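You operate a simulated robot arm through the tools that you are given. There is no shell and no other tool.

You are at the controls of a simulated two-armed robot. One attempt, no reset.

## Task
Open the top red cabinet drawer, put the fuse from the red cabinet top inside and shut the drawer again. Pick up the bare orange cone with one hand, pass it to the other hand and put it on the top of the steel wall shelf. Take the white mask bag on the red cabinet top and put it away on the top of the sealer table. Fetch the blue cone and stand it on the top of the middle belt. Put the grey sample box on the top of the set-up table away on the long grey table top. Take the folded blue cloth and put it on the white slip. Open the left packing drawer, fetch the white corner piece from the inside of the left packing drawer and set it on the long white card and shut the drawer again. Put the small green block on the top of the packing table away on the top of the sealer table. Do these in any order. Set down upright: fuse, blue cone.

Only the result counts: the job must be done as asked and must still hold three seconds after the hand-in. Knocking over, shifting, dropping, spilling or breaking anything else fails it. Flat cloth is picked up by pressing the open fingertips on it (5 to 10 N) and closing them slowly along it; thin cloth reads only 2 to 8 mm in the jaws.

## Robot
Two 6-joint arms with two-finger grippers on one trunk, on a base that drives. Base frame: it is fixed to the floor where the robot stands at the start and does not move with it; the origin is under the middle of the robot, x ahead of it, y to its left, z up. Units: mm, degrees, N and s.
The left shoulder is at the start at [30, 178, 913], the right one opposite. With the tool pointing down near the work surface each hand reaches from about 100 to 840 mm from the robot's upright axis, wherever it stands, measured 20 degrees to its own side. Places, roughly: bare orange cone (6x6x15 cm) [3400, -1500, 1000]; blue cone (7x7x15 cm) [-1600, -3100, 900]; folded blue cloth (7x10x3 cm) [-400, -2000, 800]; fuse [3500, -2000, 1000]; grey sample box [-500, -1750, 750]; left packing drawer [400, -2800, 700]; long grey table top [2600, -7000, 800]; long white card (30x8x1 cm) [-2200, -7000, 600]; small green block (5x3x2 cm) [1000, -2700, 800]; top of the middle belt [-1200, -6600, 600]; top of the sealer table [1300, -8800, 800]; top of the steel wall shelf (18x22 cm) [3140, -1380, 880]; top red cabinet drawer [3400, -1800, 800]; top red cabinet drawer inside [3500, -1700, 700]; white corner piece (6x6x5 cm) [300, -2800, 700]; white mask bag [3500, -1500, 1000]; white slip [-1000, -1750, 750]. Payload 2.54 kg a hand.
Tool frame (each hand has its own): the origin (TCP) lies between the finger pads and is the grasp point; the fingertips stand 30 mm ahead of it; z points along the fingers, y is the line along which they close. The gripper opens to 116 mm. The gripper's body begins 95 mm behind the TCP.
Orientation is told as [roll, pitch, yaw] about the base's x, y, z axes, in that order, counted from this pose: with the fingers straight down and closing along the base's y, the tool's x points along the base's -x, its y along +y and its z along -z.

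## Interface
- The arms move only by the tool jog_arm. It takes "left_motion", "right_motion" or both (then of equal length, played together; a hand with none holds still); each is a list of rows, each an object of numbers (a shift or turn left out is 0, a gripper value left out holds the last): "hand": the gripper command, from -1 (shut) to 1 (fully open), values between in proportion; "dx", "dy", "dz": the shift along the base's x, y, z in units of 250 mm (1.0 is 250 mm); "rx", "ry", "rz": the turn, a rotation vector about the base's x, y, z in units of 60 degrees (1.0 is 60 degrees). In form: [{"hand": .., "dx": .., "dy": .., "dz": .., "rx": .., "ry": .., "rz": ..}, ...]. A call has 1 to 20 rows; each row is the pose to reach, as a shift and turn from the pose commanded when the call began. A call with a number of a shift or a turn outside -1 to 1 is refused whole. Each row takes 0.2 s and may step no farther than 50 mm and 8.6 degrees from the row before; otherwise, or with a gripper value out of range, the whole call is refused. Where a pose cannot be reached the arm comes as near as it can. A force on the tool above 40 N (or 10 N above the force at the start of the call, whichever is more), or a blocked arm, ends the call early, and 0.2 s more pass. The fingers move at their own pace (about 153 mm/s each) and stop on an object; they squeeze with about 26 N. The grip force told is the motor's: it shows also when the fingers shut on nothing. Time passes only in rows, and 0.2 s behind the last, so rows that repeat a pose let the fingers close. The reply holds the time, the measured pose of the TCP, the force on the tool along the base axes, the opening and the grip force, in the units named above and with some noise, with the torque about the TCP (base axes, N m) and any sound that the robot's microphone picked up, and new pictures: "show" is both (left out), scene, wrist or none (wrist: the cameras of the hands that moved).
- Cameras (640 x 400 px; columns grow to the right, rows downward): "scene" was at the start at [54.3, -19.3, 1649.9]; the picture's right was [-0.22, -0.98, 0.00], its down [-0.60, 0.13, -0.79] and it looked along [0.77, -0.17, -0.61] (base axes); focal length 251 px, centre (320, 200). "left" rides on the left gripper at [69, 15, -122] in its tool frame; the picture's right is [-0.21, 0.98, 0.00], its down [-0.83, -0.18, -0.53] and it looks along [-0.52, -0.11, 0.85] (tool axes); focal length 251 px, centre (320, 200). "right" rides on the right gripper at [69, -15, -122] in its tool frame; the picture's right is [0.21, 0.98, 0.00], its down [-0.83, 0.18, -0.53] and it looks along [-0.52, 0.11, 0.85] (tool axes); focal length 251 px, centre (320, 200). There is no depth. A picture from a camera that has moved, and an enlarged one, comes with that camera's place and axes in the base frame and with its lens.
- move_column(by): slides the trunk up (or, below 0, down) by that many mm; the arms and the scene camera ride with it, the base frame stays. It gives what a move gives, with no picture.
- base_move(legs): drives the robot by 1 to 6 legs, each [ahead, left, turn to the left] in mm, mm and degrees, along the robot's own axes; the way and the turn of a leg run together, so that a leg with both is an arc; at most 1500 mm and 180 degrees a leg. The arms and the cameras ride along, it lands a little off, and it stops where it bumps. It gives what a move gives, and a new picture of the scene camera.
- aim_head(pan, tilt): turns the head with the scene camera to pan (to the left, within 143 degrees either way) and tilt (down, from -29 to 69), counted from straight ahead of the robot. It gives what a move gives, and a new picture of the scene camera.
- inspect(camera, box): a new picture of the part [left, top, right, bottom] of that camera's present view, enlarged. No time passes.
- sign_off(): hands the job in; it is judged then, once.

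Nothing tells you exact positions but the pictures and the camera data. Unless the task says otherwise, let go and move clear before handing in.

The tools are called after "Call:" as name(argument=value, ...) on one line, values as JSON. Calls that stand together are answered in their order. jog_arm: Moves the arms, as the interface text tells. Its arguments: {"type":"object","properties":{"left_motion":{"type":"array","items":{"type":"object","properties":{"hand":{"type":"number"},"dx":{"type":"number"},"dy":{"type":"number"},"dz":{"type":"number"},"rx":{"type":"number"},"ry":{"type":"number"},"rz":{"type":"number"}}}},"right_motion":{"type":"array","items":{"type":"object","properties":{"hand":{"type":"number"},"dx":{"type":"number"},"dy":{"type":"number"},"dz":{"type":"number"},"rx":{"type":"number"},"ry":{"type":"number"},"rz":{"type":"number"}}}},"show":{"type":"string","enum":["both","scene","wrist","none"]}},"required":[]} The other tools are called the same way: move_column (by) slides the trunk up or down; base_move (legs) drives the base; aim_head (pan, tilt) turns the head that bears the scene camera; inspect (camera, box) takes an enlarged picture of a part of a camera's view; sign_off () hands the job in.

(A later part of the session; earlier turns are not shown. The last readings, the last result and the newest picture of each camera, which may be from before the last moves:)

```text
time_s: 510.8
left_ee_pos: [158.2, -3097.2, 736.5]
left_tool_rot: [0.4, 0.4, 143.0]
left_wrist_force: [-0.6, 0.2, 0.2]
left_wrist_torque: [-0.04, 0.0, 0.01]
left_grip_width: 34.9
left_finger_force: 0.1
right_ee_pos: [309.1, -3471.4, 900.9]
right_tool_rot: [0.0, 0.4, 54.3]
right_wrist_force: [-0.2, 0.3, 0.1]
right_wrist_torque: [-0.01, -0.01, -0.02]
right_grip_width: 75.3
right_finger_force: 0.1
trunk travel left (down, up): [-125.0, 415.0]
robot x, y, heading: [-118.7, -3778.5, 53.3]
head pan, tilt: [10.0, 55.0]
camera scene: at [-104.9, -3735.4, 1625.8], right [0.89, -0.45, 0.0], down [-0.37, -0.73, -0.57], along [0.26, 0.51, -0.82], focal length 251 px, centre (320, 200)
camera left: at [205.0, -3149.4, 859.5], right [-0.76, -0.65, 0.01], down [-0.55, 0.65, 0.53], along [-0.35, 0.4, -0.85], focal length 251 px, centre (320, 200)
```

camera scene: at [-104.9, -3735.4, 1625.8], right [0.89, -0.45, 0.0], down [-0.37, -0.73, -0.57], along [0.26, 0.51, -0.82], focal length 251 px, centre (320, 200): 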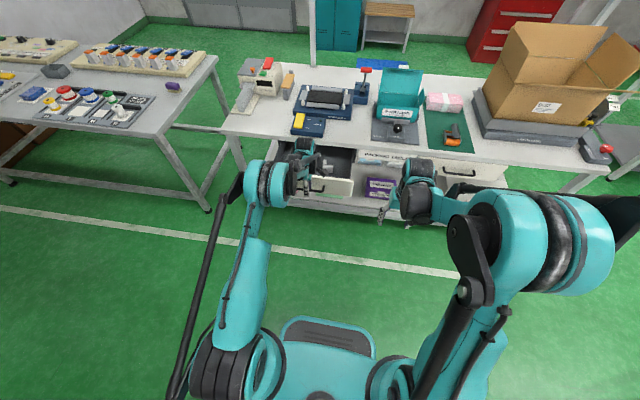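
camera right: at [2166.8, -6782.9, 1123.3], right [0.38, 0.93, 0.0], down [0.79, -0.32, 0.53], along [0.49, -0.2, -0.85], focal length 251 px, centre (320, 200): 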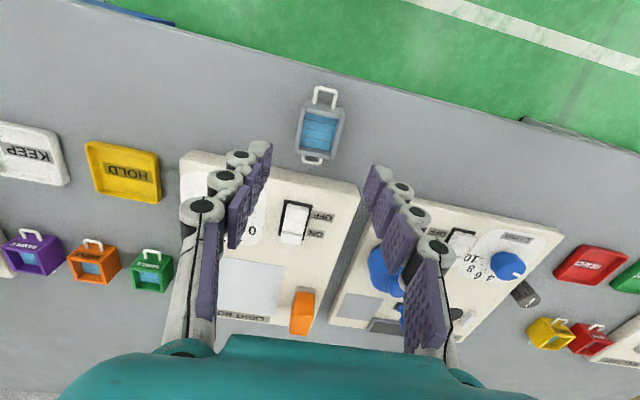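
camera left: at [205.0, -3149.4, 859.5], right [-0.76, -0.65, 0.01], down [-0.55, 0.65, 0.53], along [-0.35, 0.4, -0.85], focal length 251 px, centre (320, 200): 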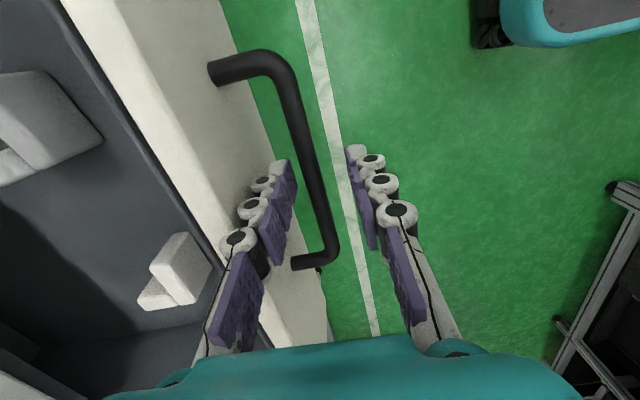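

Call:
jog_arm(left_motion=[{"dz": 0.15}, {"dz": 0.33}, {"dz": 0.51}, {"dz": 0.69}, {"dz": 0.85}], show="both")

Call:
inspect(camera="scene", box=[250, 120, 390, 220])

```text
time_s: 512.0
left_ee_pos: [159.1, -3098.3, 949.1]
left_tool_rot: [0.3, 0.4, 143.1]
left_wrist_force: [0.3, -0.4, 0.4]
left_wrist_torque: [0.03, 0.0, -0.03]
left_grip_width: 35.2
left_finger_force: 0.1
right_ee_pos: [307.5, -3470.9, 901.0]
right_tool_rot: [0.0, 0.4, 54.2]
right_wrist_force: [-0.8, -0.7, 0.0]
right_wrist_torque: [0.0, 0.0, 0.06]
right_grip_width: 75.2
right_finger_force: 0.0
trunk travel left (down, up): [-125.0, 415.0]
robot x, y, heading: [-119.7, -3778.8, 53.2]
head pan, tilt: [10.0, 55.0]
camera scene: at [-105.7, -3736.8, 1625.9], right [0.89, -0.45, 0.0], down [-0.37, -0.73, -0.57], along [0.26, 0.51, -0.82], focal length 251 px, centre (320, 200)
camera left: at [205.8, -3150.1, 1073.0], right [-0.76, -0.65, 0.0], down [-0.55, 0.64, 0.53], along [-0.35, 0.4, -0.85], focal length 251 px, centre (320, 200)
```

scene: 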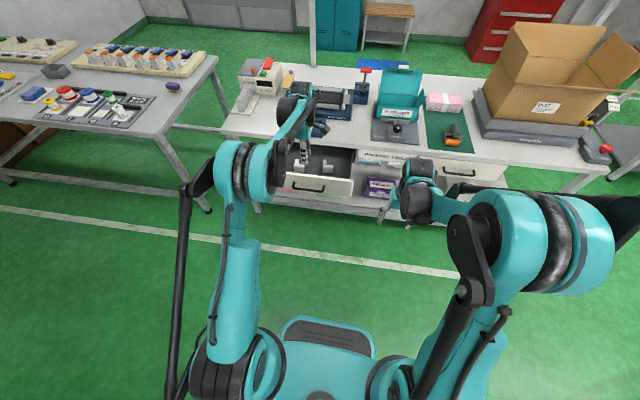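
left: 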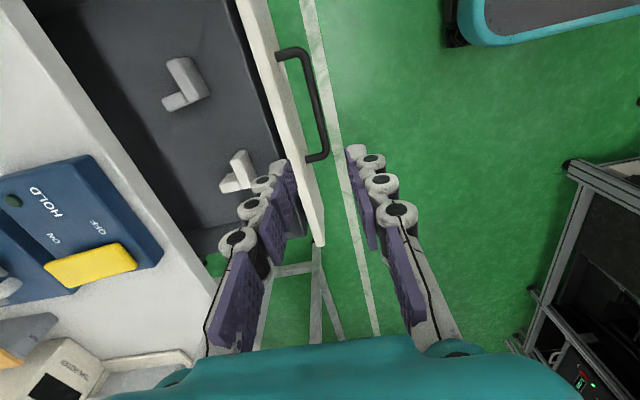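

```text
4.00 times, centred on (320, 170) of scene
camera zoom: at [-105.7, -3736.8, 1625.9], right [0.89, -0.45, 0.0], down [-0.37, -0.73, -0.57], along [0.26, 0.51, -0.82], focal length 1004 px, centre (320, 320)
```

zoom: 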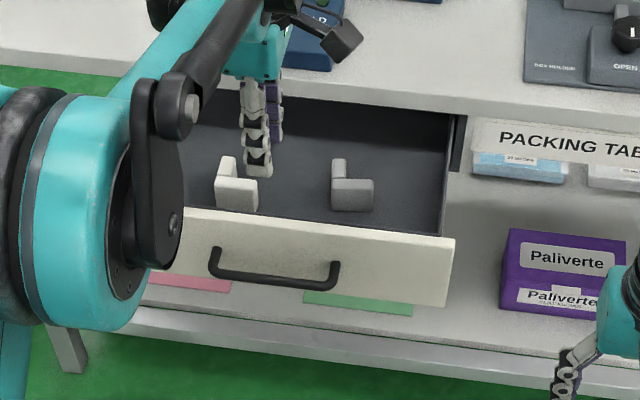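

The left piece is the white one (the right one is grey). Driving 200 mm ahead so the left hand can reach it.

Call:
base_move(legs=[[200, 0, 0]])

Call:
jog_arm(left_motion=[{"dx": -0.1, "dy": -0.02, "hand": 0.1}, {"dx": -0.2, "dy": -0.04, "hand": 0.1}, {"dx": -0.3, "dy": -0.07, "hand": 0.1}, {"dx": -0.37, "dy": 0.0, "hand": 0.1}], show="both")

```text
time_s: 513.6
left_ee_pos: [280.1, -2936.9, 948.7]
left_tool_rot: [0.3, 0.3, 143.1]
left_wrist_force: [-0.5, 0.5, 0.1]
left_wrist_torque: [-0.01, 0.04, 0.01]
left_grip_width: 35.0
left_finger_force: 0.0
right_ee_pos: [429.3, -3309.7, 900.7]
right_tool_rot: [-0.1, 0.4, 54.3]
right_wrist_force: [-0.1, 0.3, 0.2]
right_wrist_torque: [-0.04, 0.01, 0.0]
right_grip_width: 75.5
right_finger_force: 0.1
trunk travel left (down, up): [-125.0, 415.0]
robot x, y, heading: [0.0, -3617.2, 53.4]
head pan, tilt: [10.0, 55.0]
camera scene: at [15.8, -3574.9, 1625.8], right [0.89, -0.45, 0.0], down [-0.37, -0.73, -0.57], along [0.26, 0.51, -0.82], focal length 251 px, centre (320, 200)
```

scene: 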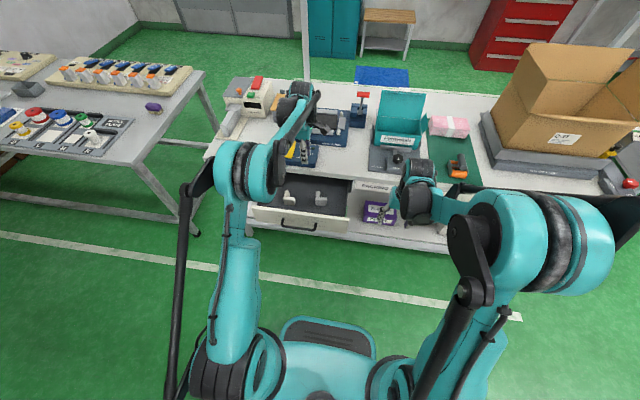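

```text
time_s: 514.6
left_ee_pos: [186.0, -2936.2, 947.5]
left_tool_rot: [0.3, 0.3, 143.1]
left_wrist_force: [0.3, 0.8, 0.6]
left_wrist_torque: [-0.05, 0.0, -0.02]
left_grip_width: 64.0
left_finger_force: 0.1
right_ee_pos: [429.1, -3309.6, 901.0]
right_tool_rot: [-0.1, 0.5, 54.4]
right_wrist_force: [0.5, 0.3, 0.0]
right_wrist_torque: [-0.05, 0.05, 0.01]
right_grip_width: 75.7
right_finger_force: 0.0
trunk travel left (down, up): [-125.0, 415.0]
robot x, y, heading: [0.9, -3617.1, 53.2]
head pan, tilt: [10.0, 55.0]
camera scene: at [14.5, -3575.0, 1625.8], right [0.89, -0.45, 0.0], down [-0.37, -0.73, -0.57], along [0.26, 0.51, -0.82], focal length 251 px, centre (320, 200)
camera left: at [232.5, -2988.5, 1071.2], right [-0.76, -0.65, 0.0], down [-0.55, 0.65, 0.53], along [-0.35, 0.4, -0.85], focal length 251 px, centre (320, 200)
```

scene: 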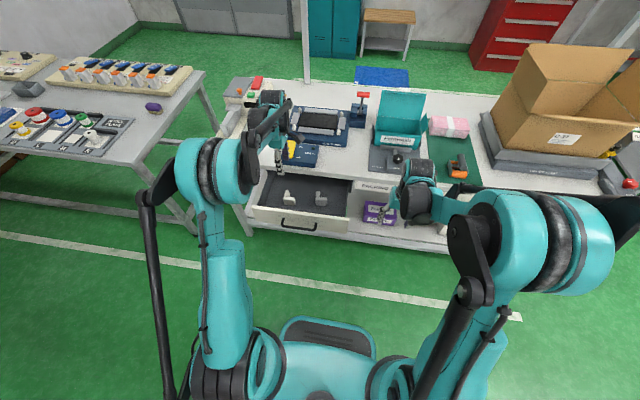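
left: 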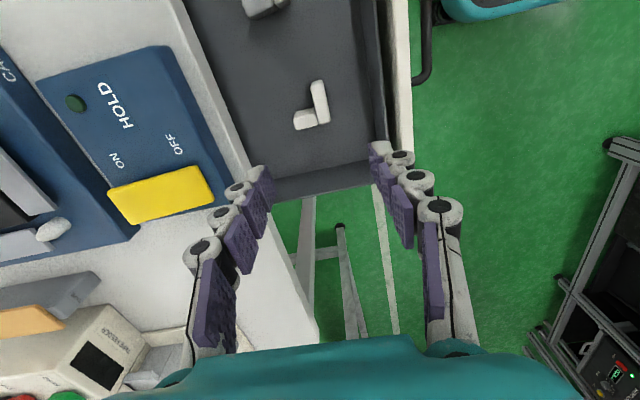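

Call:
inspect(camera="left", box=[240, 50, 400, 170])

Call:
inspect(camera="scene", box=[230, 160, 370, 250])

```text
3.33 times, centred on (320, 110) of left
camera zoom: at [232.5, -2988.5, 1071.2], right [-0.76, -0.65, 0.0], down [-0.55, 0.65, 0.53], along [-0.35, 0.4, -0.85], focal length 838 px, centre (320, 500)
```

zoom: 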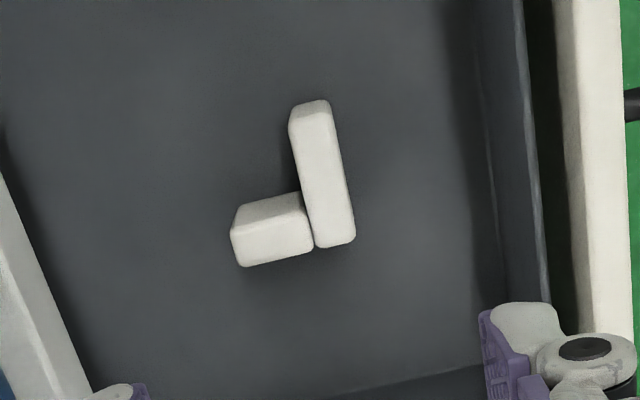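

```text
4.44 times, centred on (300, 205) of scene
camera zoom: at [14.5, -3575.0, 1625.8], right [0.89, -0.45, 0.0], down [-0.37, -0.73, -0.57], along [0.26, 0.51, -0.82], focal length 1116 px, centre (409, 178)
```

zoom: 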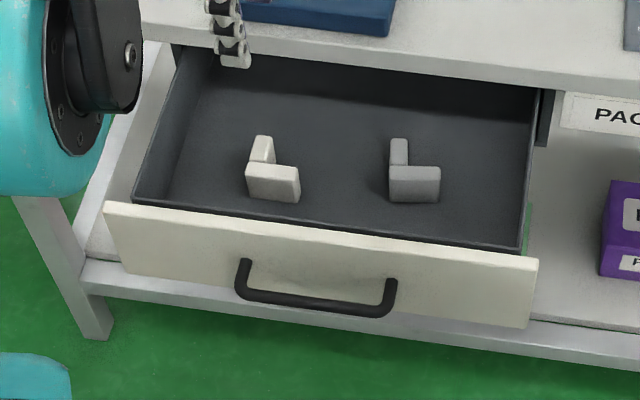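

The white L-piece's front arm is right below the left hand and aligned with it. Descending with the fingers straddling that arm.

Call:
jog_arm(left_motion=[{"dx": 0.011, "dy": -0.018, "hand": -0.14}, {"dx": 0.011, "dy": -0.018, "dz": -0.18}, {"dx": 0.011, "dy": -0.018, "dz": -0.36}, {"dx": 0.011, "dy": -0.018, "dz": -0.54}, {"dx": 0.011, "dy": -0.018, "dz": -0.7}], show="both")

```text
time_s: 515.8
left_ee_pos: [188.0, -2941.2, 774.2]
left_tool_rot: [0.2, 0.2, 143.2]
left_wrist_force: [-0.4, -0.3, 0.0]
left_wrist_torque: [-0.01, 0.01, 0.03]
left_grip_width: 49.8
left_finger_force: 0.1
right_ee_pos: [428.4, -3311.4, 900.0]
right_tool_rot: [-0.2, 0.5, 54.5]
right_wrist_force: [-0.1, 0.2, 0.2]
right_wrist_torque: [-0.02, -0.01, -0.03]
right_grip_width: 75.6
right_finger_force: 0.1
trunk travel left (down, up): [-125.0, 415.0]
robot x, y, heading: [-0.7, -3614.4, 53.1]
head pan, tilt: [10.0, 55.0]
camera scene: at [15.0, -3575.5, 1625.8], right [0.89, -0.45, 0.0], down [-0.37, -0.73, -0.57], along [0.26, 0.51, -0.82], focal length 251 px, centre (320, 200)
camera left: at [235.4, -2993.1, 896.5], right [-0.76, -0.65, 0.0], down [-0.55, 0.64, 0.53], along [-0.35, 0.4, -0.85], focal length 251 px, centre (320, 200)
```

scene: 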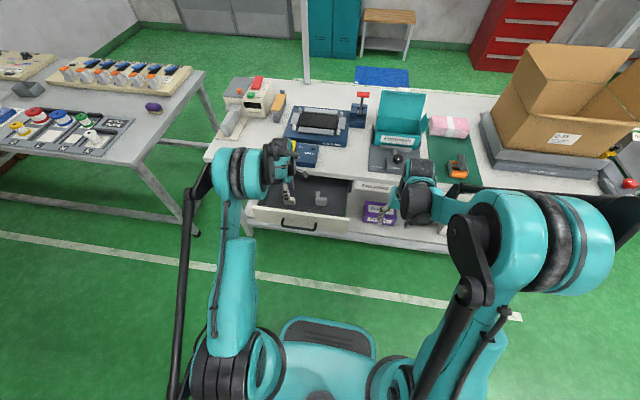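
left: 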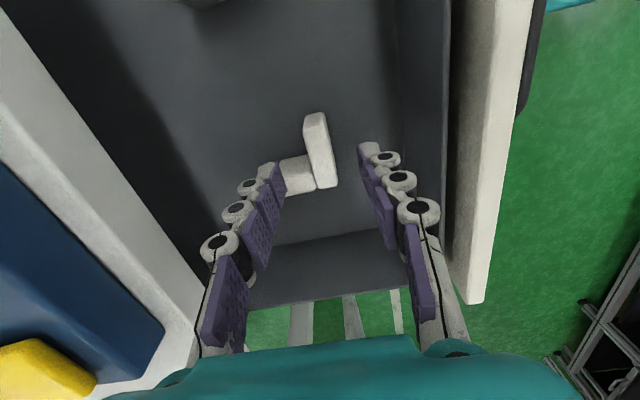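

Call:
jog_arm(left_motion=[{"dx": 0.021, "dy": -0.026}, {"dx": 0.021, "dy": -0.026, "dz": -0.12}, {"dx": 0.021, "dy": -0.026, "dz": -0.24}, {"dx": 0.021, "dy": -0.026, "dz": -0.3}], show="wrist")

```text
time_s: 516.8
left_ee_pos: [193.9, -2948.7, 702.5]
left_tool_rot: [0.1, 0.2, 143.1]
left_wrist_force: [-1.2, 1.4, 29.7]
left_wrist_torque: [0.08, 0.25, -0.04]
left_grip_width: 50.3
left_finger_force: 8.6
right_ee_pos: [429.6, -3313.6, 902.0]
right_tool_rot: [-0.1, 0.2, 54.4]
right_wrist_force: [0.0, 0.4, -0.3]
right_wrist_torque: [-0.01, -0.03, -0.01]
right_grip_width: 75.5
right_finger_force: 0.1
trunk travel left (down, up): [-125.0, 415.0]
robot x, y, heading: [1.8, -3615.0, 52.9]
head pan, tilt: [10.0, 55.0]
camera left: at [240.5, -3002.1, 824.5], right [-0.76, -0.65, 0.0], down [-0.55, 0.64, 0.53], along [-0.35, 0.4, -0.85], focal length 251 px, centre (320, 200)
```

left: 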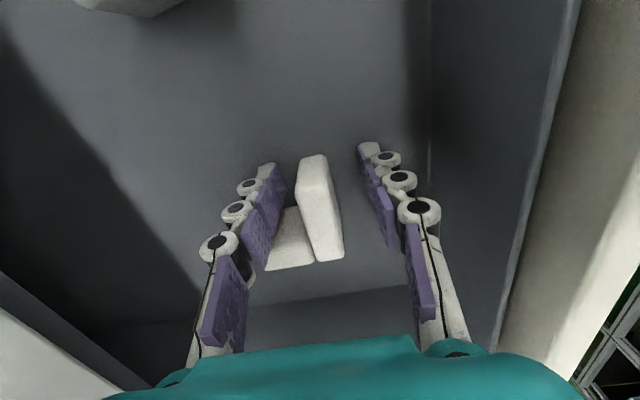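

Fingertips touched the drawer floor (z≈672), straddling the piece's front arm. Raising 3 mm and closing.

Call:
jog_arm(left_motion=[{"dz": 0.016}, {"dz": 0.02, "hand": -0.5}, {"dz": 0.02, "hand": -1}, {"dz": 0.02, "hand": -1}], show="wrist")

```text
time_s: 517.8
left_ee_pos: [194.6, -2948.2, 704.1]
left_tool_rot: [0.3, 0.3, 143.2]
left_wrist_force: [-0.7, 0.6, 0.6]
left_wrist_torque: [-0.01, -0.02, -0.02]
left_grip_width: 16.7
left_finger_force: 25.9
right_ee_pos: [429.5, -3311.7, 900.9]
right_tool_rot: [-0.1, 0.3, 54.5]
right_wrist_force: [-0.3, 0.8, 0.3]
right_wrist_torque: [-0.02, 0.0, 0.0]
right_grip_width: 75.5
right_finger_force: 0.1
trunk travel left (down, up): [-125.0, 415.0]
robot x, y, heading: [-0.4, -3619.7, 53.2]
head pan, tilt: [10.0, 55.0]
camera left: at [241.1, -3000.8, 827.0], right [-0.76, -0.65, 0.0], down [-0.55, 0.64, 0.53], along [-0.35, 0.4, -0.85], focal length 251 px, centre (320, 200)
```

left: 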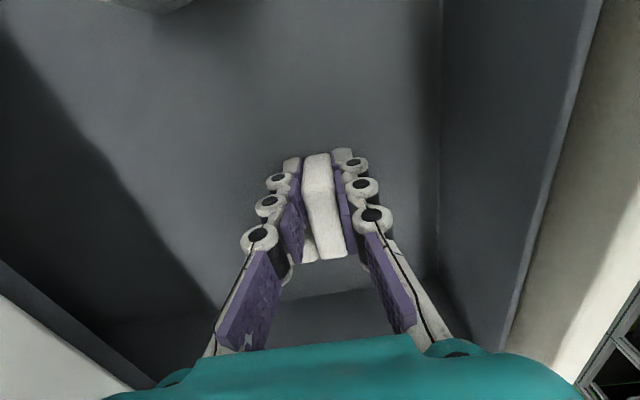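

Gripped (16.7 mm). Lifting it out of the drawer.

Call:
jog_arm(left_motion=[{"dz": 0.1}, {"dz": 0.26}, {"dz": 0.42}, {"dz": 0.58}, {"dz": 0.74}, {"dz": 0.88}], show="both")

```text
time_s: 519.2
left_ee_pos: [195.1, -2948.5, 925.4]
left_tool_rot: [0.2, 0.3, 143.1]
left_wrist_force: [0.7, 0.0, 0.7]
left_wrist_torque: [0.02, 0.02, 0.01]
left_grip_width: 16.7
left_finger_force: 25.8
right_ee_pos: [429.5, -3311.1, 901.9]
right_tool_rot: [-0.1, 0.4, 54.4]
right_wrist_force: [0.0, 0.1, 0.9]
right_wrist_torque: [0.02, -0.01, 0.0]
right_grip_width: 75.4
right_finger_force: 0.0
trunk travel left (down, up): [-125.0, 415.0]
robot x, y, heading: [0.1, -3614.4, 53.1]
head pan, tilt: [10.0, 55.0]
camera scene: at [14.6, -3576.8, 1625.9], right [0.89, -0.45, 0.0], down [-0.37, -0.73, -0.57], along [0.26, 0.51, -0.82], focal length 251 px, centre (320, 200)
camera left: at [240.5, -3001.3, 1047.4], right [-0.76, -0.65, 0.0], down [-0.55, 0.64, 0.53], along [-0.35, 0.4, -0.85], focal length 251 px, centre (320, 200)
```

scene: 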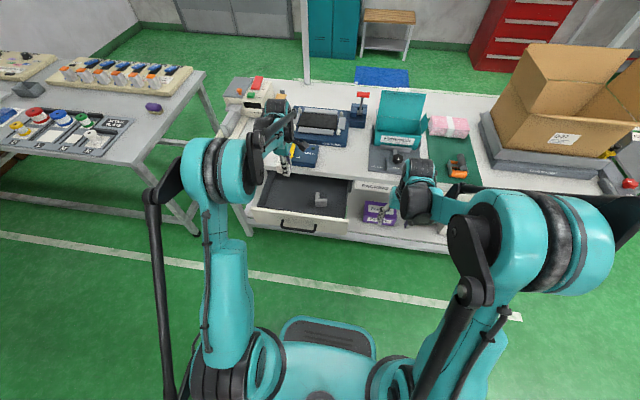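
left: 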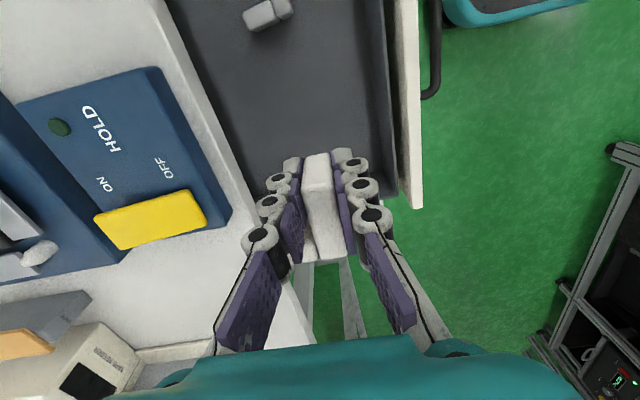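

The corner piece is held. Now I'll shut the drawer with the right hand, pushing on the handle bar with closed fingers.

Call:
base_move(legs=[[0, 130, 0]])

Call:
jog_arm(right_motion=[{"dx": -0.13, "dy": 0.048, "hand": -1}, {"dx": -0.26, "dy": 0.096, "hand": -1}, {"dx": -0.39, "dy": 0.144, "hand": -1}, {"dx": -0.52, "dy": 0.19, "hand": -1}, {"dx": -0.646, "dy": 0.239, "hand": -1}, {"dx": -0.646, "dy": 0.239, "dz": -0.18}, {"dx": -0.646, "dy": 0.239, "dz": -0.36}, {"dx": -0.646, "dy": 0.239, "dz": -0.54}, {"dx": -0.646, "dy": 0.239, "dz": -0.72}], show="both")

```text
time_s: 520.5
left_ee_pos: [89.0, -2870.5, 923.6]
left_tool_rot: [0.3, 0.3, 143.1]
left_wrist_force: [-0.4, 1.3, -0.1]
left_wrist_torque: [-0.03, -0.04, -0.01]
left_grip_width: 16.8
left_finger_force: 25.9
right_ee_pos: [323.9, -3231.8, 901.7]
right_tool_rot: [-0.2, 0.4, 54.5]
right_wrist_force: [-0.4, 0.8, 0.6]
right_wrist_torque: [-0.02, -0.06, 0.02]
right_grip_width: 75.4
right_finger_force: 0.1
trunk travel left (down, up): [-125.0, 415.0]
robot x, y, heading: [-101.5, -3538.0, 52.8]
head pan, tilt: [10.0, 55.0]
camera scene: at [-90.7, -3497.0, 1625.8], right [0.89, -0.45, 0.0], down [-0.37, -0.73, -0.57], along [0.26, 0.51, -0.82], focal length 251 px, centre (320, 200)
```

scene: 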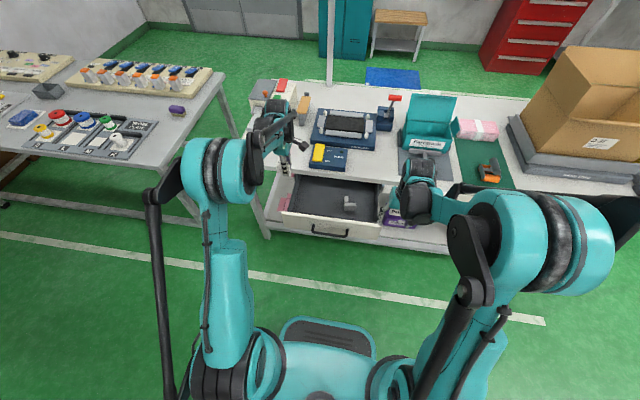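

```text
time_s: 522.5
left_ee_pos: [91.5, -2870.4, 923.4]
left_tool_rot: [0.3, 0.3, 143.1]
left_wrist_force: [-0.1, 0.0, -0.5]
left_wrist_torque: [-0.01, 0.0, 0.0]
left_grip_width: 16.4
left_finger_force: 25.4
right_ee_pos: [164.4, -3172.9, 719.5]
right_tool_rot: [0.0, 0.5, 54.4]
right_wrist_force: [-0.6, -0.2, -0.5]
right_wrist_torque: [0.0, 0.01, -0.01]
right_grip_width: 0.0
right_finger_force: 26.6
trunk travel left (down, up): [-125.0, 415.0]
robot x, y, heading: [-105.9, -3538.9, 53.0]
head pan, tilt: [10.0, 55.0]
camera scene: at [-88.7, -3497.3, 1625.8], right [0.89, -0.45, 0.0], down [-0.37, -0.73, -0.57], along [0.26, 0.51, -0.82], focal length 251 px, centre (320, 200)
camera right: at [137.6, -3237.2, 843.4], right [-0.92, 0.39, 0.0], down [0.33, 0.78, 0.53], along [0.21, 0.48, -0.85], focal length 251 px, centre (320, 200)
```

scene: 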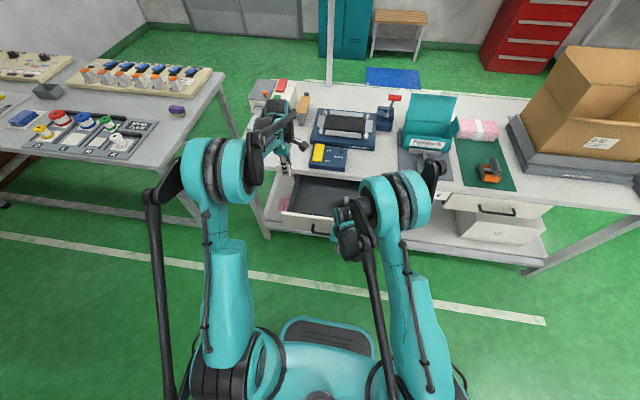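
right: 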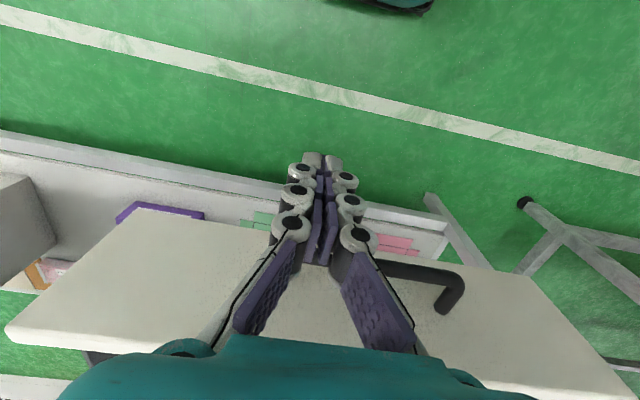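

Call:
jog_arm(right_motion=[{"dx": 0.06, "dy": 0.08}, {"dx": 0.12, "dy": 0.16}, {"dx": 0.18, "dy": 0.24}, {"dx": 0.24, "dy": 0.32}, {"dx": 0.3, "dy": 0.4}, {"dx": 0.36, "dy": 0.48}, {"dx": 0.42, "dy": 0.56}, {"dx": 0.48, "dy": 0.64}], show="both")

```text
time_s: 524.3
left_ee_pos: [90.7, -2870.1, 923.7]
left_tool_rot: [0.3, 0.3, 143.1]
left_wrist_force: [1.0, 0.3, 0.4]
left_wrist_torque: [0.0, 0.04, 0.01]
left_grip_width: 16.5
left_finger_force: 25.7
right_ee_pos: [282.7, -3012.6, 721.1]
right_tool_rot: [-0.1, 0.4, 54.3]
right_wrist_force: [0.4, 0.1, -0.4]
right_wrist_torque: [-0.01, 0.02, -0.02]
right_grip_width: 0.1
right_finger_force: 28.7
trunk travel left (down, up): [-125.0, 415.0]
robot x, y, heading: [-101.3, -3538.8, 53.3]
head pan, tilt: [10.0, 55.0]
camera scene: at [-88.6, -3497.5, 1625.8], right [0.89, -0.45, 0.0], down [-0.37, -0.73, -0.57], along [0.26, 0.51, -0.82], focal length 251 px, centre (320, 200)
camera right: at [256.4, -3077.7, 843.2], right [-0.92, 0.39, 0.0], down [0.33, 0.78, 0.53], along [0.21, 0.48, -0.85], focal length 251 px, centre (320, 200)
```

scene: 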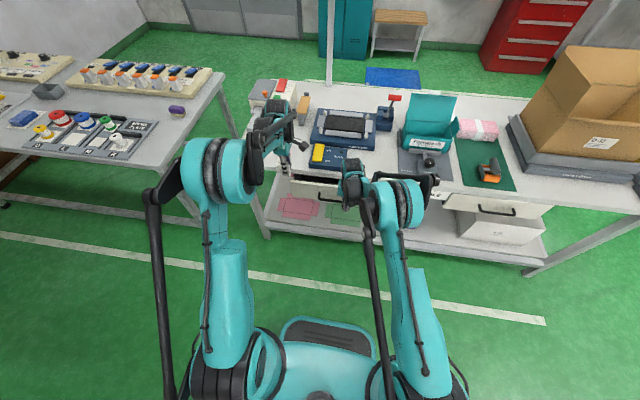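
right: 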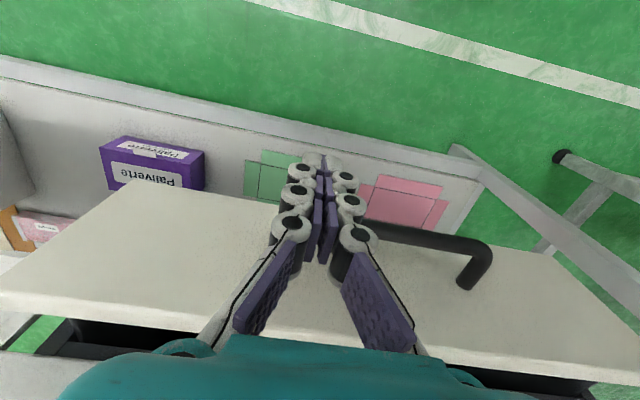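

Call:
jog_arm(right_motion=[{"dx": 0.03, "dy": 0.04}, {"dx": 0.06, "dy": 0.08}, {"dx": 0.085, "dy": 0.113}, {"dx": 0.105, "dy": 0.14}, {"dx": 0.12, "dy": 0.16}, {"dx": 0.132, "dy": 0.176}, {"dx": 0.14, "dy": 0.187}], show="both")

```text
time_s: 526.0
left_ee_pos: [89.4, -2871.3, 924.1]
left_tool_rot: [0.2, 0.3, 143.1]
left_wrist_force: [0.5, 0.1, -0.4]
left_wrist_torque: [0.0, -0.01, 0.01]
left_grip_width: 16.8
left_finger_force: 26.3
right_ee_pos: [315.2, -2970.2, 720.3]
right_tool_rot: [-0.2, 1.0, 54.5]
right_wrist_force: [-3.8, -7.4, 0.7]
right_wrist_torque: [-0.08, -0.07, -0.04]
right_grip_width: 6.2
right_finger_force: 28.9
trunk travel left (down, up): [-125.0, 415.0]
robot x, y, heading: [-103.1, -3540.8, 52.9]
head pan, tilt: [10.0, 55.0]
stopped in row 7 (right hand): the force on the tool passed its limit at 42 N (the readings are from after the stop); the commanded pose is now the measured one
camera scene: at [-89.9, -3499.5, 1626.0], right [0.89, -0.45, 0.0], down [-0.37, -0.73, -0.57], along [0.26, 0.51, -0.82], focal length 251 px, centre (320, 200)
camera right: at [289.1, -3033.5, 843.9], right [-0.92, 0.39, 0.0], down [0.34, 0.79, 0.52], along [0.2, 0.48, -0.85], focal length 251 px, centre (320, 200)
```

scene: 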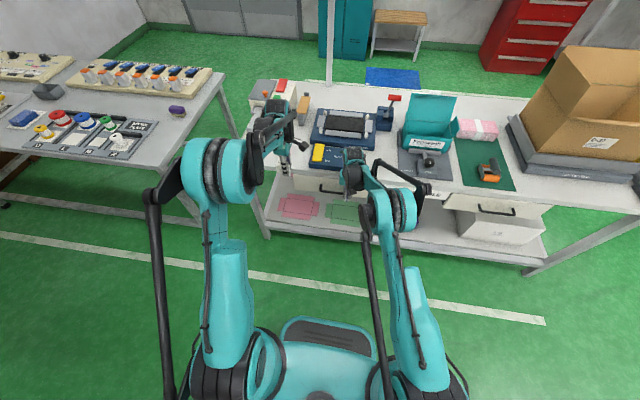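
right: 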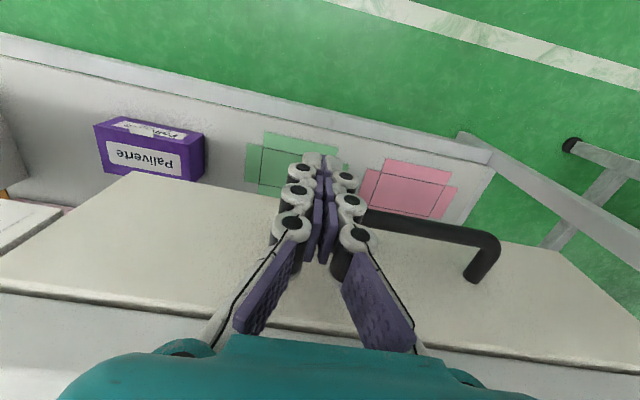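

The drawer is shut. Retracting the right hand and travelling to the carton stack with the white card.

Call:
jog_arm(right_motion=[{"dx": -0.08, "dy": -0.11}, {"dx": -0.19, "dy": -0.25}, {"dx": -0.3, "dy": -0.4, "dz": 0.05}, {"dx": -0.36, "dy": -0.48, "dz": 0.2}, {"dx": -0.36, "dy": -0.48, "dz": 0.38}, {"dx": -0.36, "dy": -0.48, "dz": 0.56}, {"dx": -0.28, "dy": -0.54, "dz": 0.7}, {"dx": -0.14, "dy": -0.64, "dz": 0.75, "hand": 0.0}], show="scene")

Call:
inspect(camera="scene", box=[260, 130, 420, 240])

```text
time_s: 527.8
left_ee_pos: [90.3, -2872.9, 924.7]
left_tool_rot: [0.2, 0.2, 143.0]
left_wrist_force: [0.2, 0.6, -0.9]
left_wrist_torque: [0.01, 0.02, 0.01]
left_grip_width: 16.7
left_finger_force: 26.3
right_ee_pos: [280.6, -3130.9, 906.6]
right_tool_rot: [-0.2, 0.8, 54.5]
right_wrist_force: [0.0, 0.0, 0.0]
right_wrist_torque: [0.02, 0.02, 0.01]
right_grip_width: 58.1
right_finger_force: 0.1
trunk travel left (down, up): [-125.0, 415.0]
robot x, y, heading: [-101.1, -3540.0, 53.0]
head pan, tilt: [10.0, 55.0]
camera scene: at [-88.6, -3499.7, 1625.8], right [0.89, -0.45, 0.0], down [-0.37, -0.73, -0.57], along [0.26, 0.51, -0.82], focal length 251 px, centre (320, 200)
```

scene: 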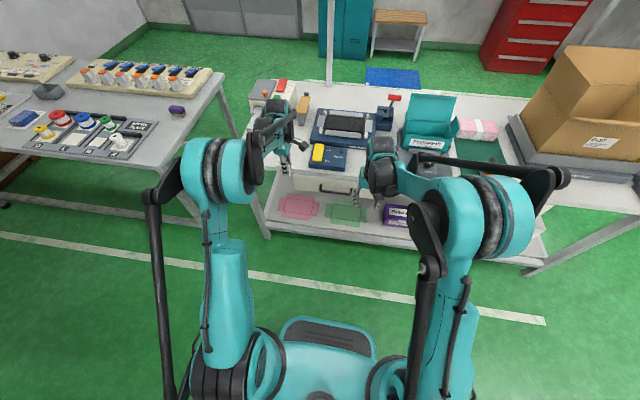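

```text
3.64 times, centred on (340, 185) of scene
camera zoom: at [-88.6, -3499.7, 1625.8], right [0.89, -0.45, 0.0], down [-0.37, -0.73, -0.57], along [0.26, 0.51, -0.82], focal length 913 px, centre (247, 254)
```

zoom: 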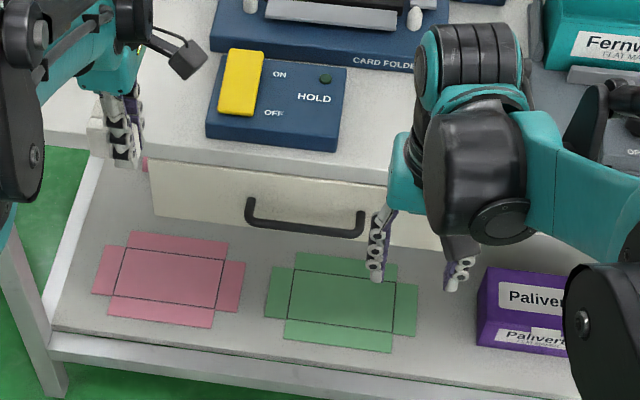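

Call:
base_move(legs=[[-60, 0, 0], [0, -1400, 0], [0, -1300, 0], [0, 0, 90]])

Call:
base_move(legs=[[0, 1450, 0], [0, 1450, 0], [0, 900, 0]])

Call:
aim_head(pan=15, tilt=25)

```text
time_s: 545.2
left_ee_pos: [1349.5, -5013.9, 923.6]
left_tool_rot: [0.3, 0.3, -126.0]
left_wrist_force: [0.1, 0.4, 0.1]
left_wrist_torque: [0.0, 0.0, 0.01]
left_grip_width: 16.5
left_finger_force: 25.7
right_ee_pos: [1605.8, -4820.2, 905.3]
right_tool_rot: [-0.3, 0.9, 145.3]
right_wrist_force: [0.1, 0.8, -1.0]
right_wrist_torque: [0.0, 0.0, 0.02]
right_grip_width: 57.9
right_finger_force: 0.1
trunk travel left (down, up): [-125.0, 415.0]
robot x, y, heading: [2016.9, -5200.1, 144.0]
head pan, tilt: [10.0, 55.0]
camera scene: at [1979.1, -5185.0, 1625.9], right [0.44, 0.9, 0.0], down [0.74, -0.36, -0.57], along [-0.52, 0.25, -0.82], focal length 251 px, centre (320, 200)
```

scene: 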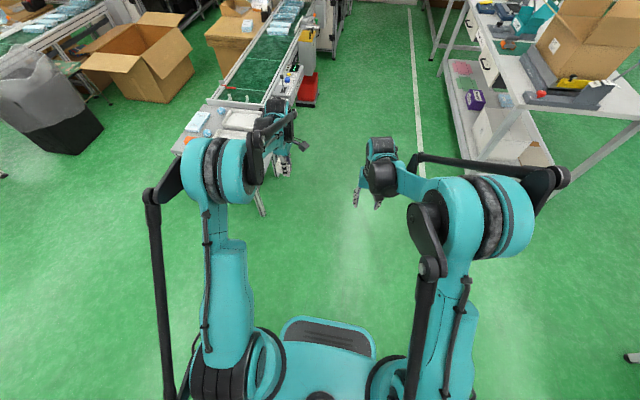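

```text
time_s: 563.6
left_ee_pos: [-898.2, -8088.8, 923.6]
left_tool_rot: [0.3, 0.3, -126.4]
left_wrist_force: [0.8, -0.7, -1.0]
left_wrist_torque: [0.02, 0.02, -0.02]
left_grip_width: 17.0
left_finger_force: 26.3
right_ee_pos: [-642.1, -7896.9, 905.7]
right_tool_rot: [-0.2, 0.9, 144.9]
right_wrist_force: [0.3, 0.7, 0.2]
right_wrist_torque: [-0.03, 0.02, 0.02]
right_grip_width: 57.9
right_finger_force: 0.0
trunk travel left (down, up): [-125.0, 415.0]
robot x, y, heading: [-228.6, -8277.5, 143.6]
head pan, tilt: [10.0, 55.0]
camera scene: at [-270.0, -8264.4, 1625.8], right [0.44, 0.9, 0.0], down [0.73, -0.36, -0.57], along [-0.51, 0.26, -0.82], focal length 251 px, centre (320, 200)
```

scene: 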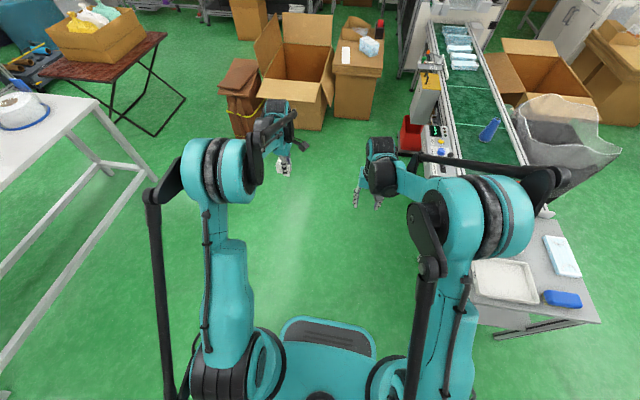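

```text
time_s: 564.6
left_ee_pos: [-897.8, -8089.0, 923.9]
left_tool_rot: [0.3, 0.3, -126.4]
left_wrist_force: [-1.0, 0.7, -0.5]
left_wrist_torque: [-0.02, -0.02, 0.03]
left_grip_width: 16.6
left_finger_force: 25.8
right_ee_pos: [-641.6, -7896.7, 905.5]
right_tool_rot: [-0.3, 0.9, 144.9]
right_wrist_force: [0.1, 1.1, 0.8]
right_wrist_torque: [-0.01, 0.02, 0.02]
right_grip_width: 58.1
right_finger_force: 0.1
trunk travel left (down, up): [-125.0, 415.0]
robot x, y, heading: [-227.6, -8277.1, 143.7]
head pan, tilt: [15.0, 25.0]
camera scene: at [-290.8, -8262.3, 1669.8], right [0.37, 0.93, 0.0], down [0.39, -0.15, -0.91], along [-0.84, 0.33, -0.42], focal length 251 px, centre (320, 200)
```

scene: 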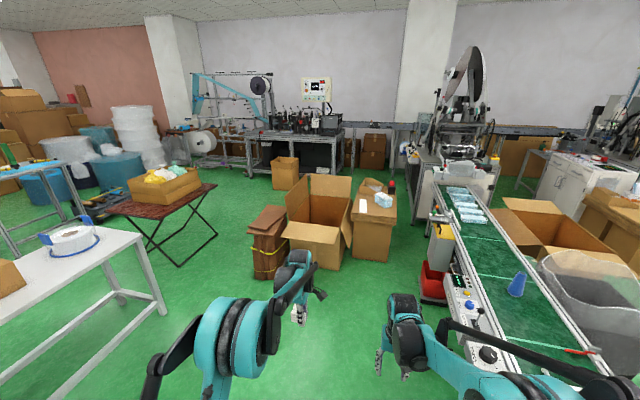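

Call:
base_move(legs=[[1300, 0, -0.5]])

Call:
aim_head(pan=10, tilt=45)

Call:
inspect(camera="scene", box=[240, 60, 480, 220])

Call:
inspect(camera="left", box=[0, 0, 640, 400])

```text
time_s: 571.1
left_ee_pos: [-1928.5, -7294.4, 924.6]
left_tool_rot: [0.2, 0.3, -127.7]
left_wrist_force: [0.2, -0.4, 0.2]
left_wrist_torque: [0.0, -0.02, -0.04]
left_grip_width: 16.7
left_finger_force: 26.1
right_ee_pos: [-1667.4, -7107.2, 905.8]
right_tool_rot: [-0.3, 0.9, 143.7]
right_wrist_force: [-0.7, -0.1, 0.0]
right_wrist_torque: [0.0, 0.02, 0.01]
right_grip_width: 58.1
right_finger_force: 0.0
trunk travel left (down, up): [-125.0, 415.0]
robot x, y, heading: [-1261.0, -7497.3, 142.5]
head pan, tilt: [15.0, 25.0]
camera scene: at [-1325.6, -7480.2, 1669.8], right [0.39, 0.92, 0.0], down [0.39, -0.16, -0.91], along [-0.84, 0.35, -0.42], focal length 251 px, centre (320, 200)
```

scene: 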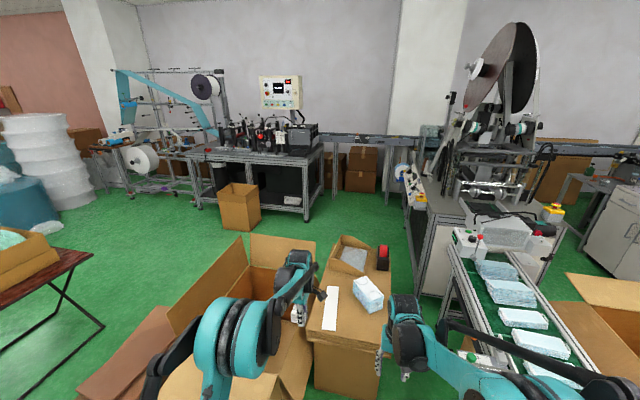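

```text
time_s: 571.9
left_ee_pos: [-1929.7, -7295.1, 924.5]
left_tool_rot: [0.4, 0.3, -127.6]
left_wrist_force: [-0.1, 0.0, -0.2]
left_wrist_torque: [-0.01, 0.0, -0.02]
left_grip_width: 16.5
left_finger_force: 25.6
right_ee_pos: [-1668.2, -7107.5, 907.3]
right_tool_rot: [-0.3, 0.8, 143.7]
right_wrist_force: [0.0, 0.8, 0.6]
right_wrist_torque: [-0.02, 0.0, 0.02]
right_grip_width: 58.2
right_finger_force: 0.0
trunk travel left (down, up): [-125.0, 415.0]
robot x, y, heading: [-1260.3, -7497.5, 142.5]
head pan, tilt: [10.0, 45.0]
camera scene: at [-1312.3, -7478.2, 1639.3], right [0.46, 0.89, 0.0], down [0.63, -0.33, -0.71], along [-0.63, 0.33, -0.71], focal length 251 px, centre (320, 200)
```

scene: 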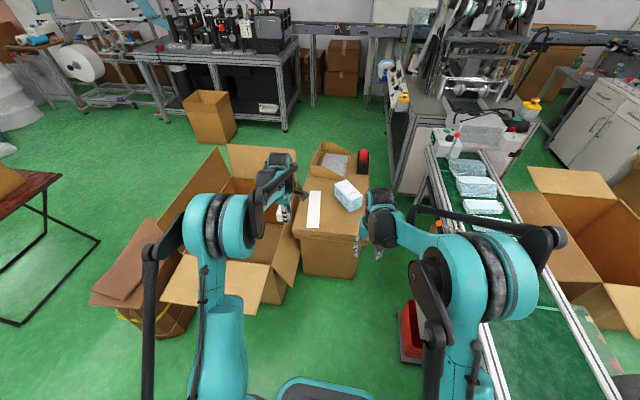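

```text
2.50 times, centred on (360, 140) of scene
camera zoom: at [-1312.3, -7478.2, 1639.3], right [0.46, 0.89, 0.0], down [0.63, -0.33, -0.71], along [-0.63, 0.33, -0.71], focal length 628 px, centre (220, 350)
```

zoom: 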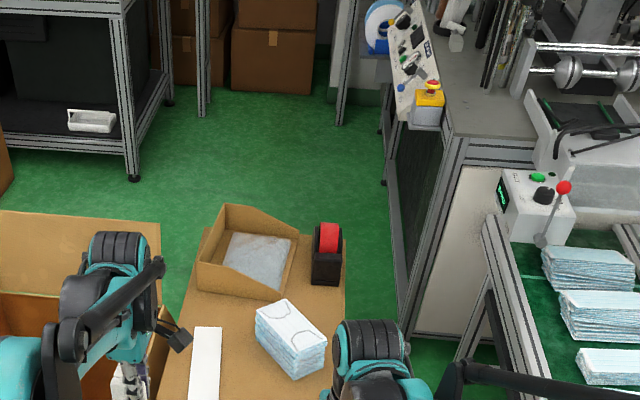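

```text
1.00 times, centred on (320, 200) of left (not enlarged: the box is as wide or as high as the picture)
camera zoom: at [-1875.2, -7249.4, 1046.7], right [0.64, -0.77, 0.0], down [-0.65, -0.54, 0.53], along [-0.4, -0.34, -0.85], focal length 251 px, centre (320, 200)
```

zoom: 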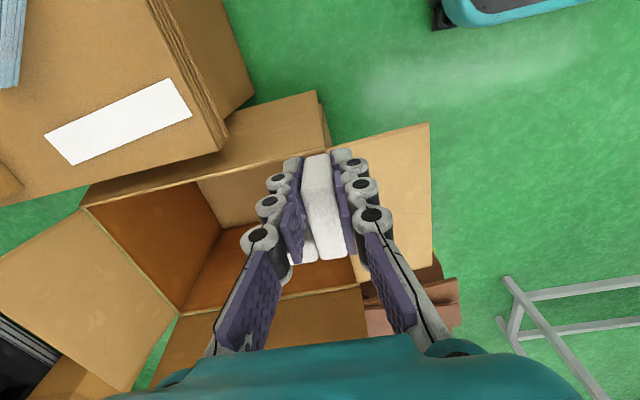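

The card is at ≈[−2200, −7058, ~590]. Positioning the base a bit ahead/right, clear of the red bin and the carton flaps.

Call:
base_move(legs=[[200, -34, 0.5]])

Call:
inspect(camera="left", box=[0, 0, 640, 400])

```text
time_s: 573.5
left_ee_pos: [-2068.4, -7149.4, 923.4]
left_tool_rot: [0.3, 0.4, -127.2]
left_wrist_force: [-0.7, 0.4, -0.3]
left_wrist_torque: [-0.04, -0.03, 0.01]
left_grip_width: 16.7
left_finger_force: 26.1
right_ee_pos: [-1809.0, -6960.3, 905.0]
right_tool_rot: [-0.1, 0.9, 144.1]
right_wrist_force: [-0.5, 0.6, 0.0]
right_wrist_torque: [-0.07, 0.0, -0.02]
right_grip_width: 57.9
right_finger_force: 0.1
trunk travel left (down, up): [-125.0, 415.0]
robot x, y, heading: [-1399.3, -7349.3, 142.6]
head pan, tilt: [10.0, 45.0]
camera scene: at [-1451.4, -7329.0, 1639.2], right [0.46, 0.89, 0.0], down [0.63, -0.32, -0.71], along [-0.63, 0.32, -0.71], focal length 251 px, centre (320, 200)
```

scene: 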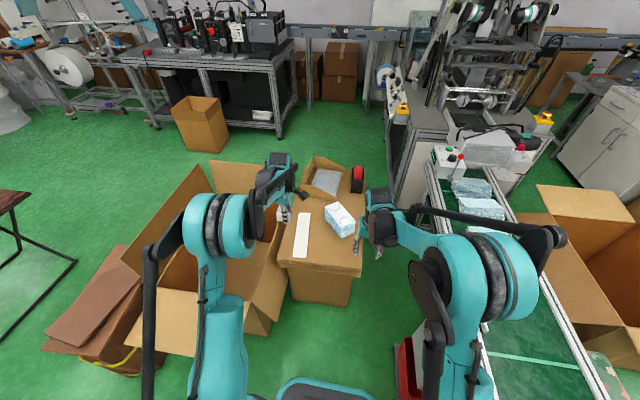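

```text
1.00 times, centred on (320, 200) of left (not enlarged: the box is as wide or as high as the picture)
camera zoom: at [-2015.6, -7104.7, 1046.0], right [0.65, -0.76, 0.0], down [-0.65, -0.55, 0.53], along [-0.4, -0.35, -0.85], focal length 251 px, centre (320, 200)
```

zoom: 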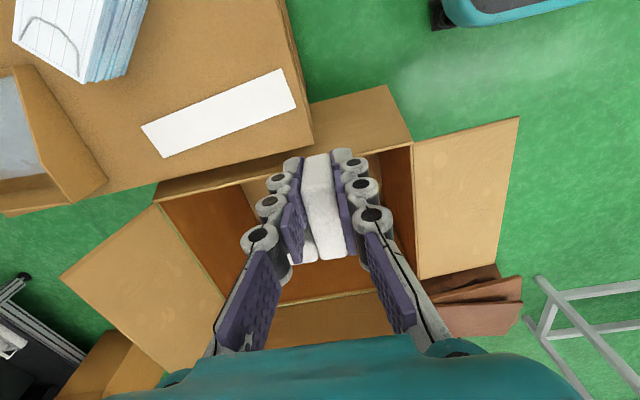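

The card lies ahead of the left hand. Moving above its near part and lowering partway.

Call:
jog_arm(left_motion=[{"dx": -0.087, "dy": 0.102}, {"dx": -0.174, "dy": 0.203}, {"dx": -0.262, "dy": 0.305}, {"dx": -0.262, "dy": 0.305, "dz": -0.18}, {"dx": -0.262, "dy": 0.305, "dz": -0.36}, {"dx": -0.262, "dy": 0.305, "dz": -0.54}, {"dx": -0.262, "dy": 0.305, "dz": -0.7}], show="both")

Call:
inspect(camera="scene", box=[240, 140, 400, 280])

```text
time_s: 575.1
left_ee_pos: [-2134.4, -7073.7, 747.2]
left_tool_rot: [0.3, 0.3, -127.2]
left_wrist_force: [-0.3, 0.0, -0.8]
left_wrist_torque: [-0.03, 0.01, 0.01]
left_grip_width: 16.5
left_finger_force: 26.4
right_ee_pos: [-1808.9, -6961.9, 905.1]
right_tool_rot: [-0.2, 0.9, 144.0]
right_wrist_force: [-0.8, -0.3, 0.6]
right_wrist_torque: [0.01, 0.01, 0.01]
right_grip_width: 58.0
right_finger_force: 0.0
trunk travel left (down, up): [-125.0, 415.0]
robot x, y, heading: [-1399.2, -7350.5, 143.0]
head pan, tilt: [10.0, 45.0]
camera scene: at [-1451.1, -7329.8, 1639.2], right [0.46, 0.89, 0.0], down [0.63, -0.32, -0.71], along [-0.63, 0.32, -0.71], focal length 251 px, centre (320, 200)
camera left: at [-2080.4, -7028.6, 870.1], right [0.65, -0.76, 0.0], down [-0.65, -0.55, 0.53], along [-0.4, -0.34, -0.85], focal length 251 px, centre (320, 200)
```

scene: 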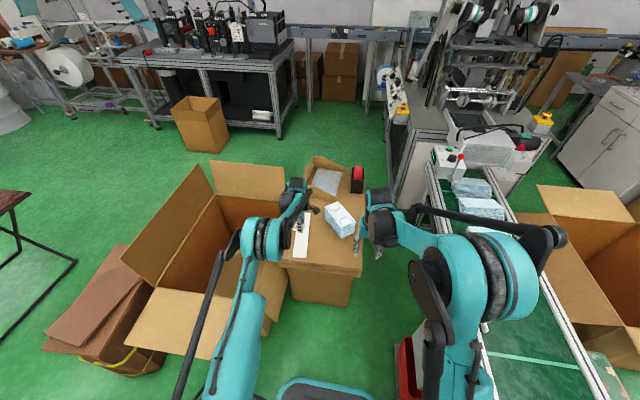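
left: 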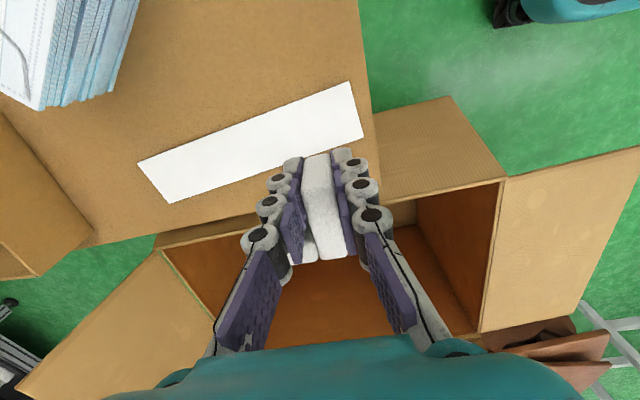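

```text
2.86 times, centred on (320, 210) of scene
camera zoom: at [-1451.1, -7329.8, 1639.2], right [0.46, 0.89, 0.0], down [0.63, -0.32, -0.71], along [-0.63, 0.32, -0.71], focal length 717 px, centre (320, 171)
```

zoom: 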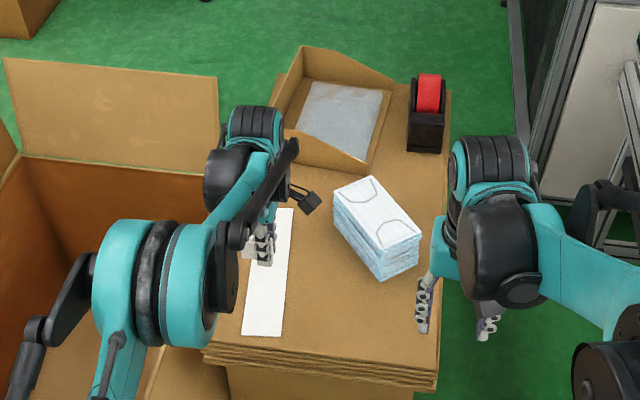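

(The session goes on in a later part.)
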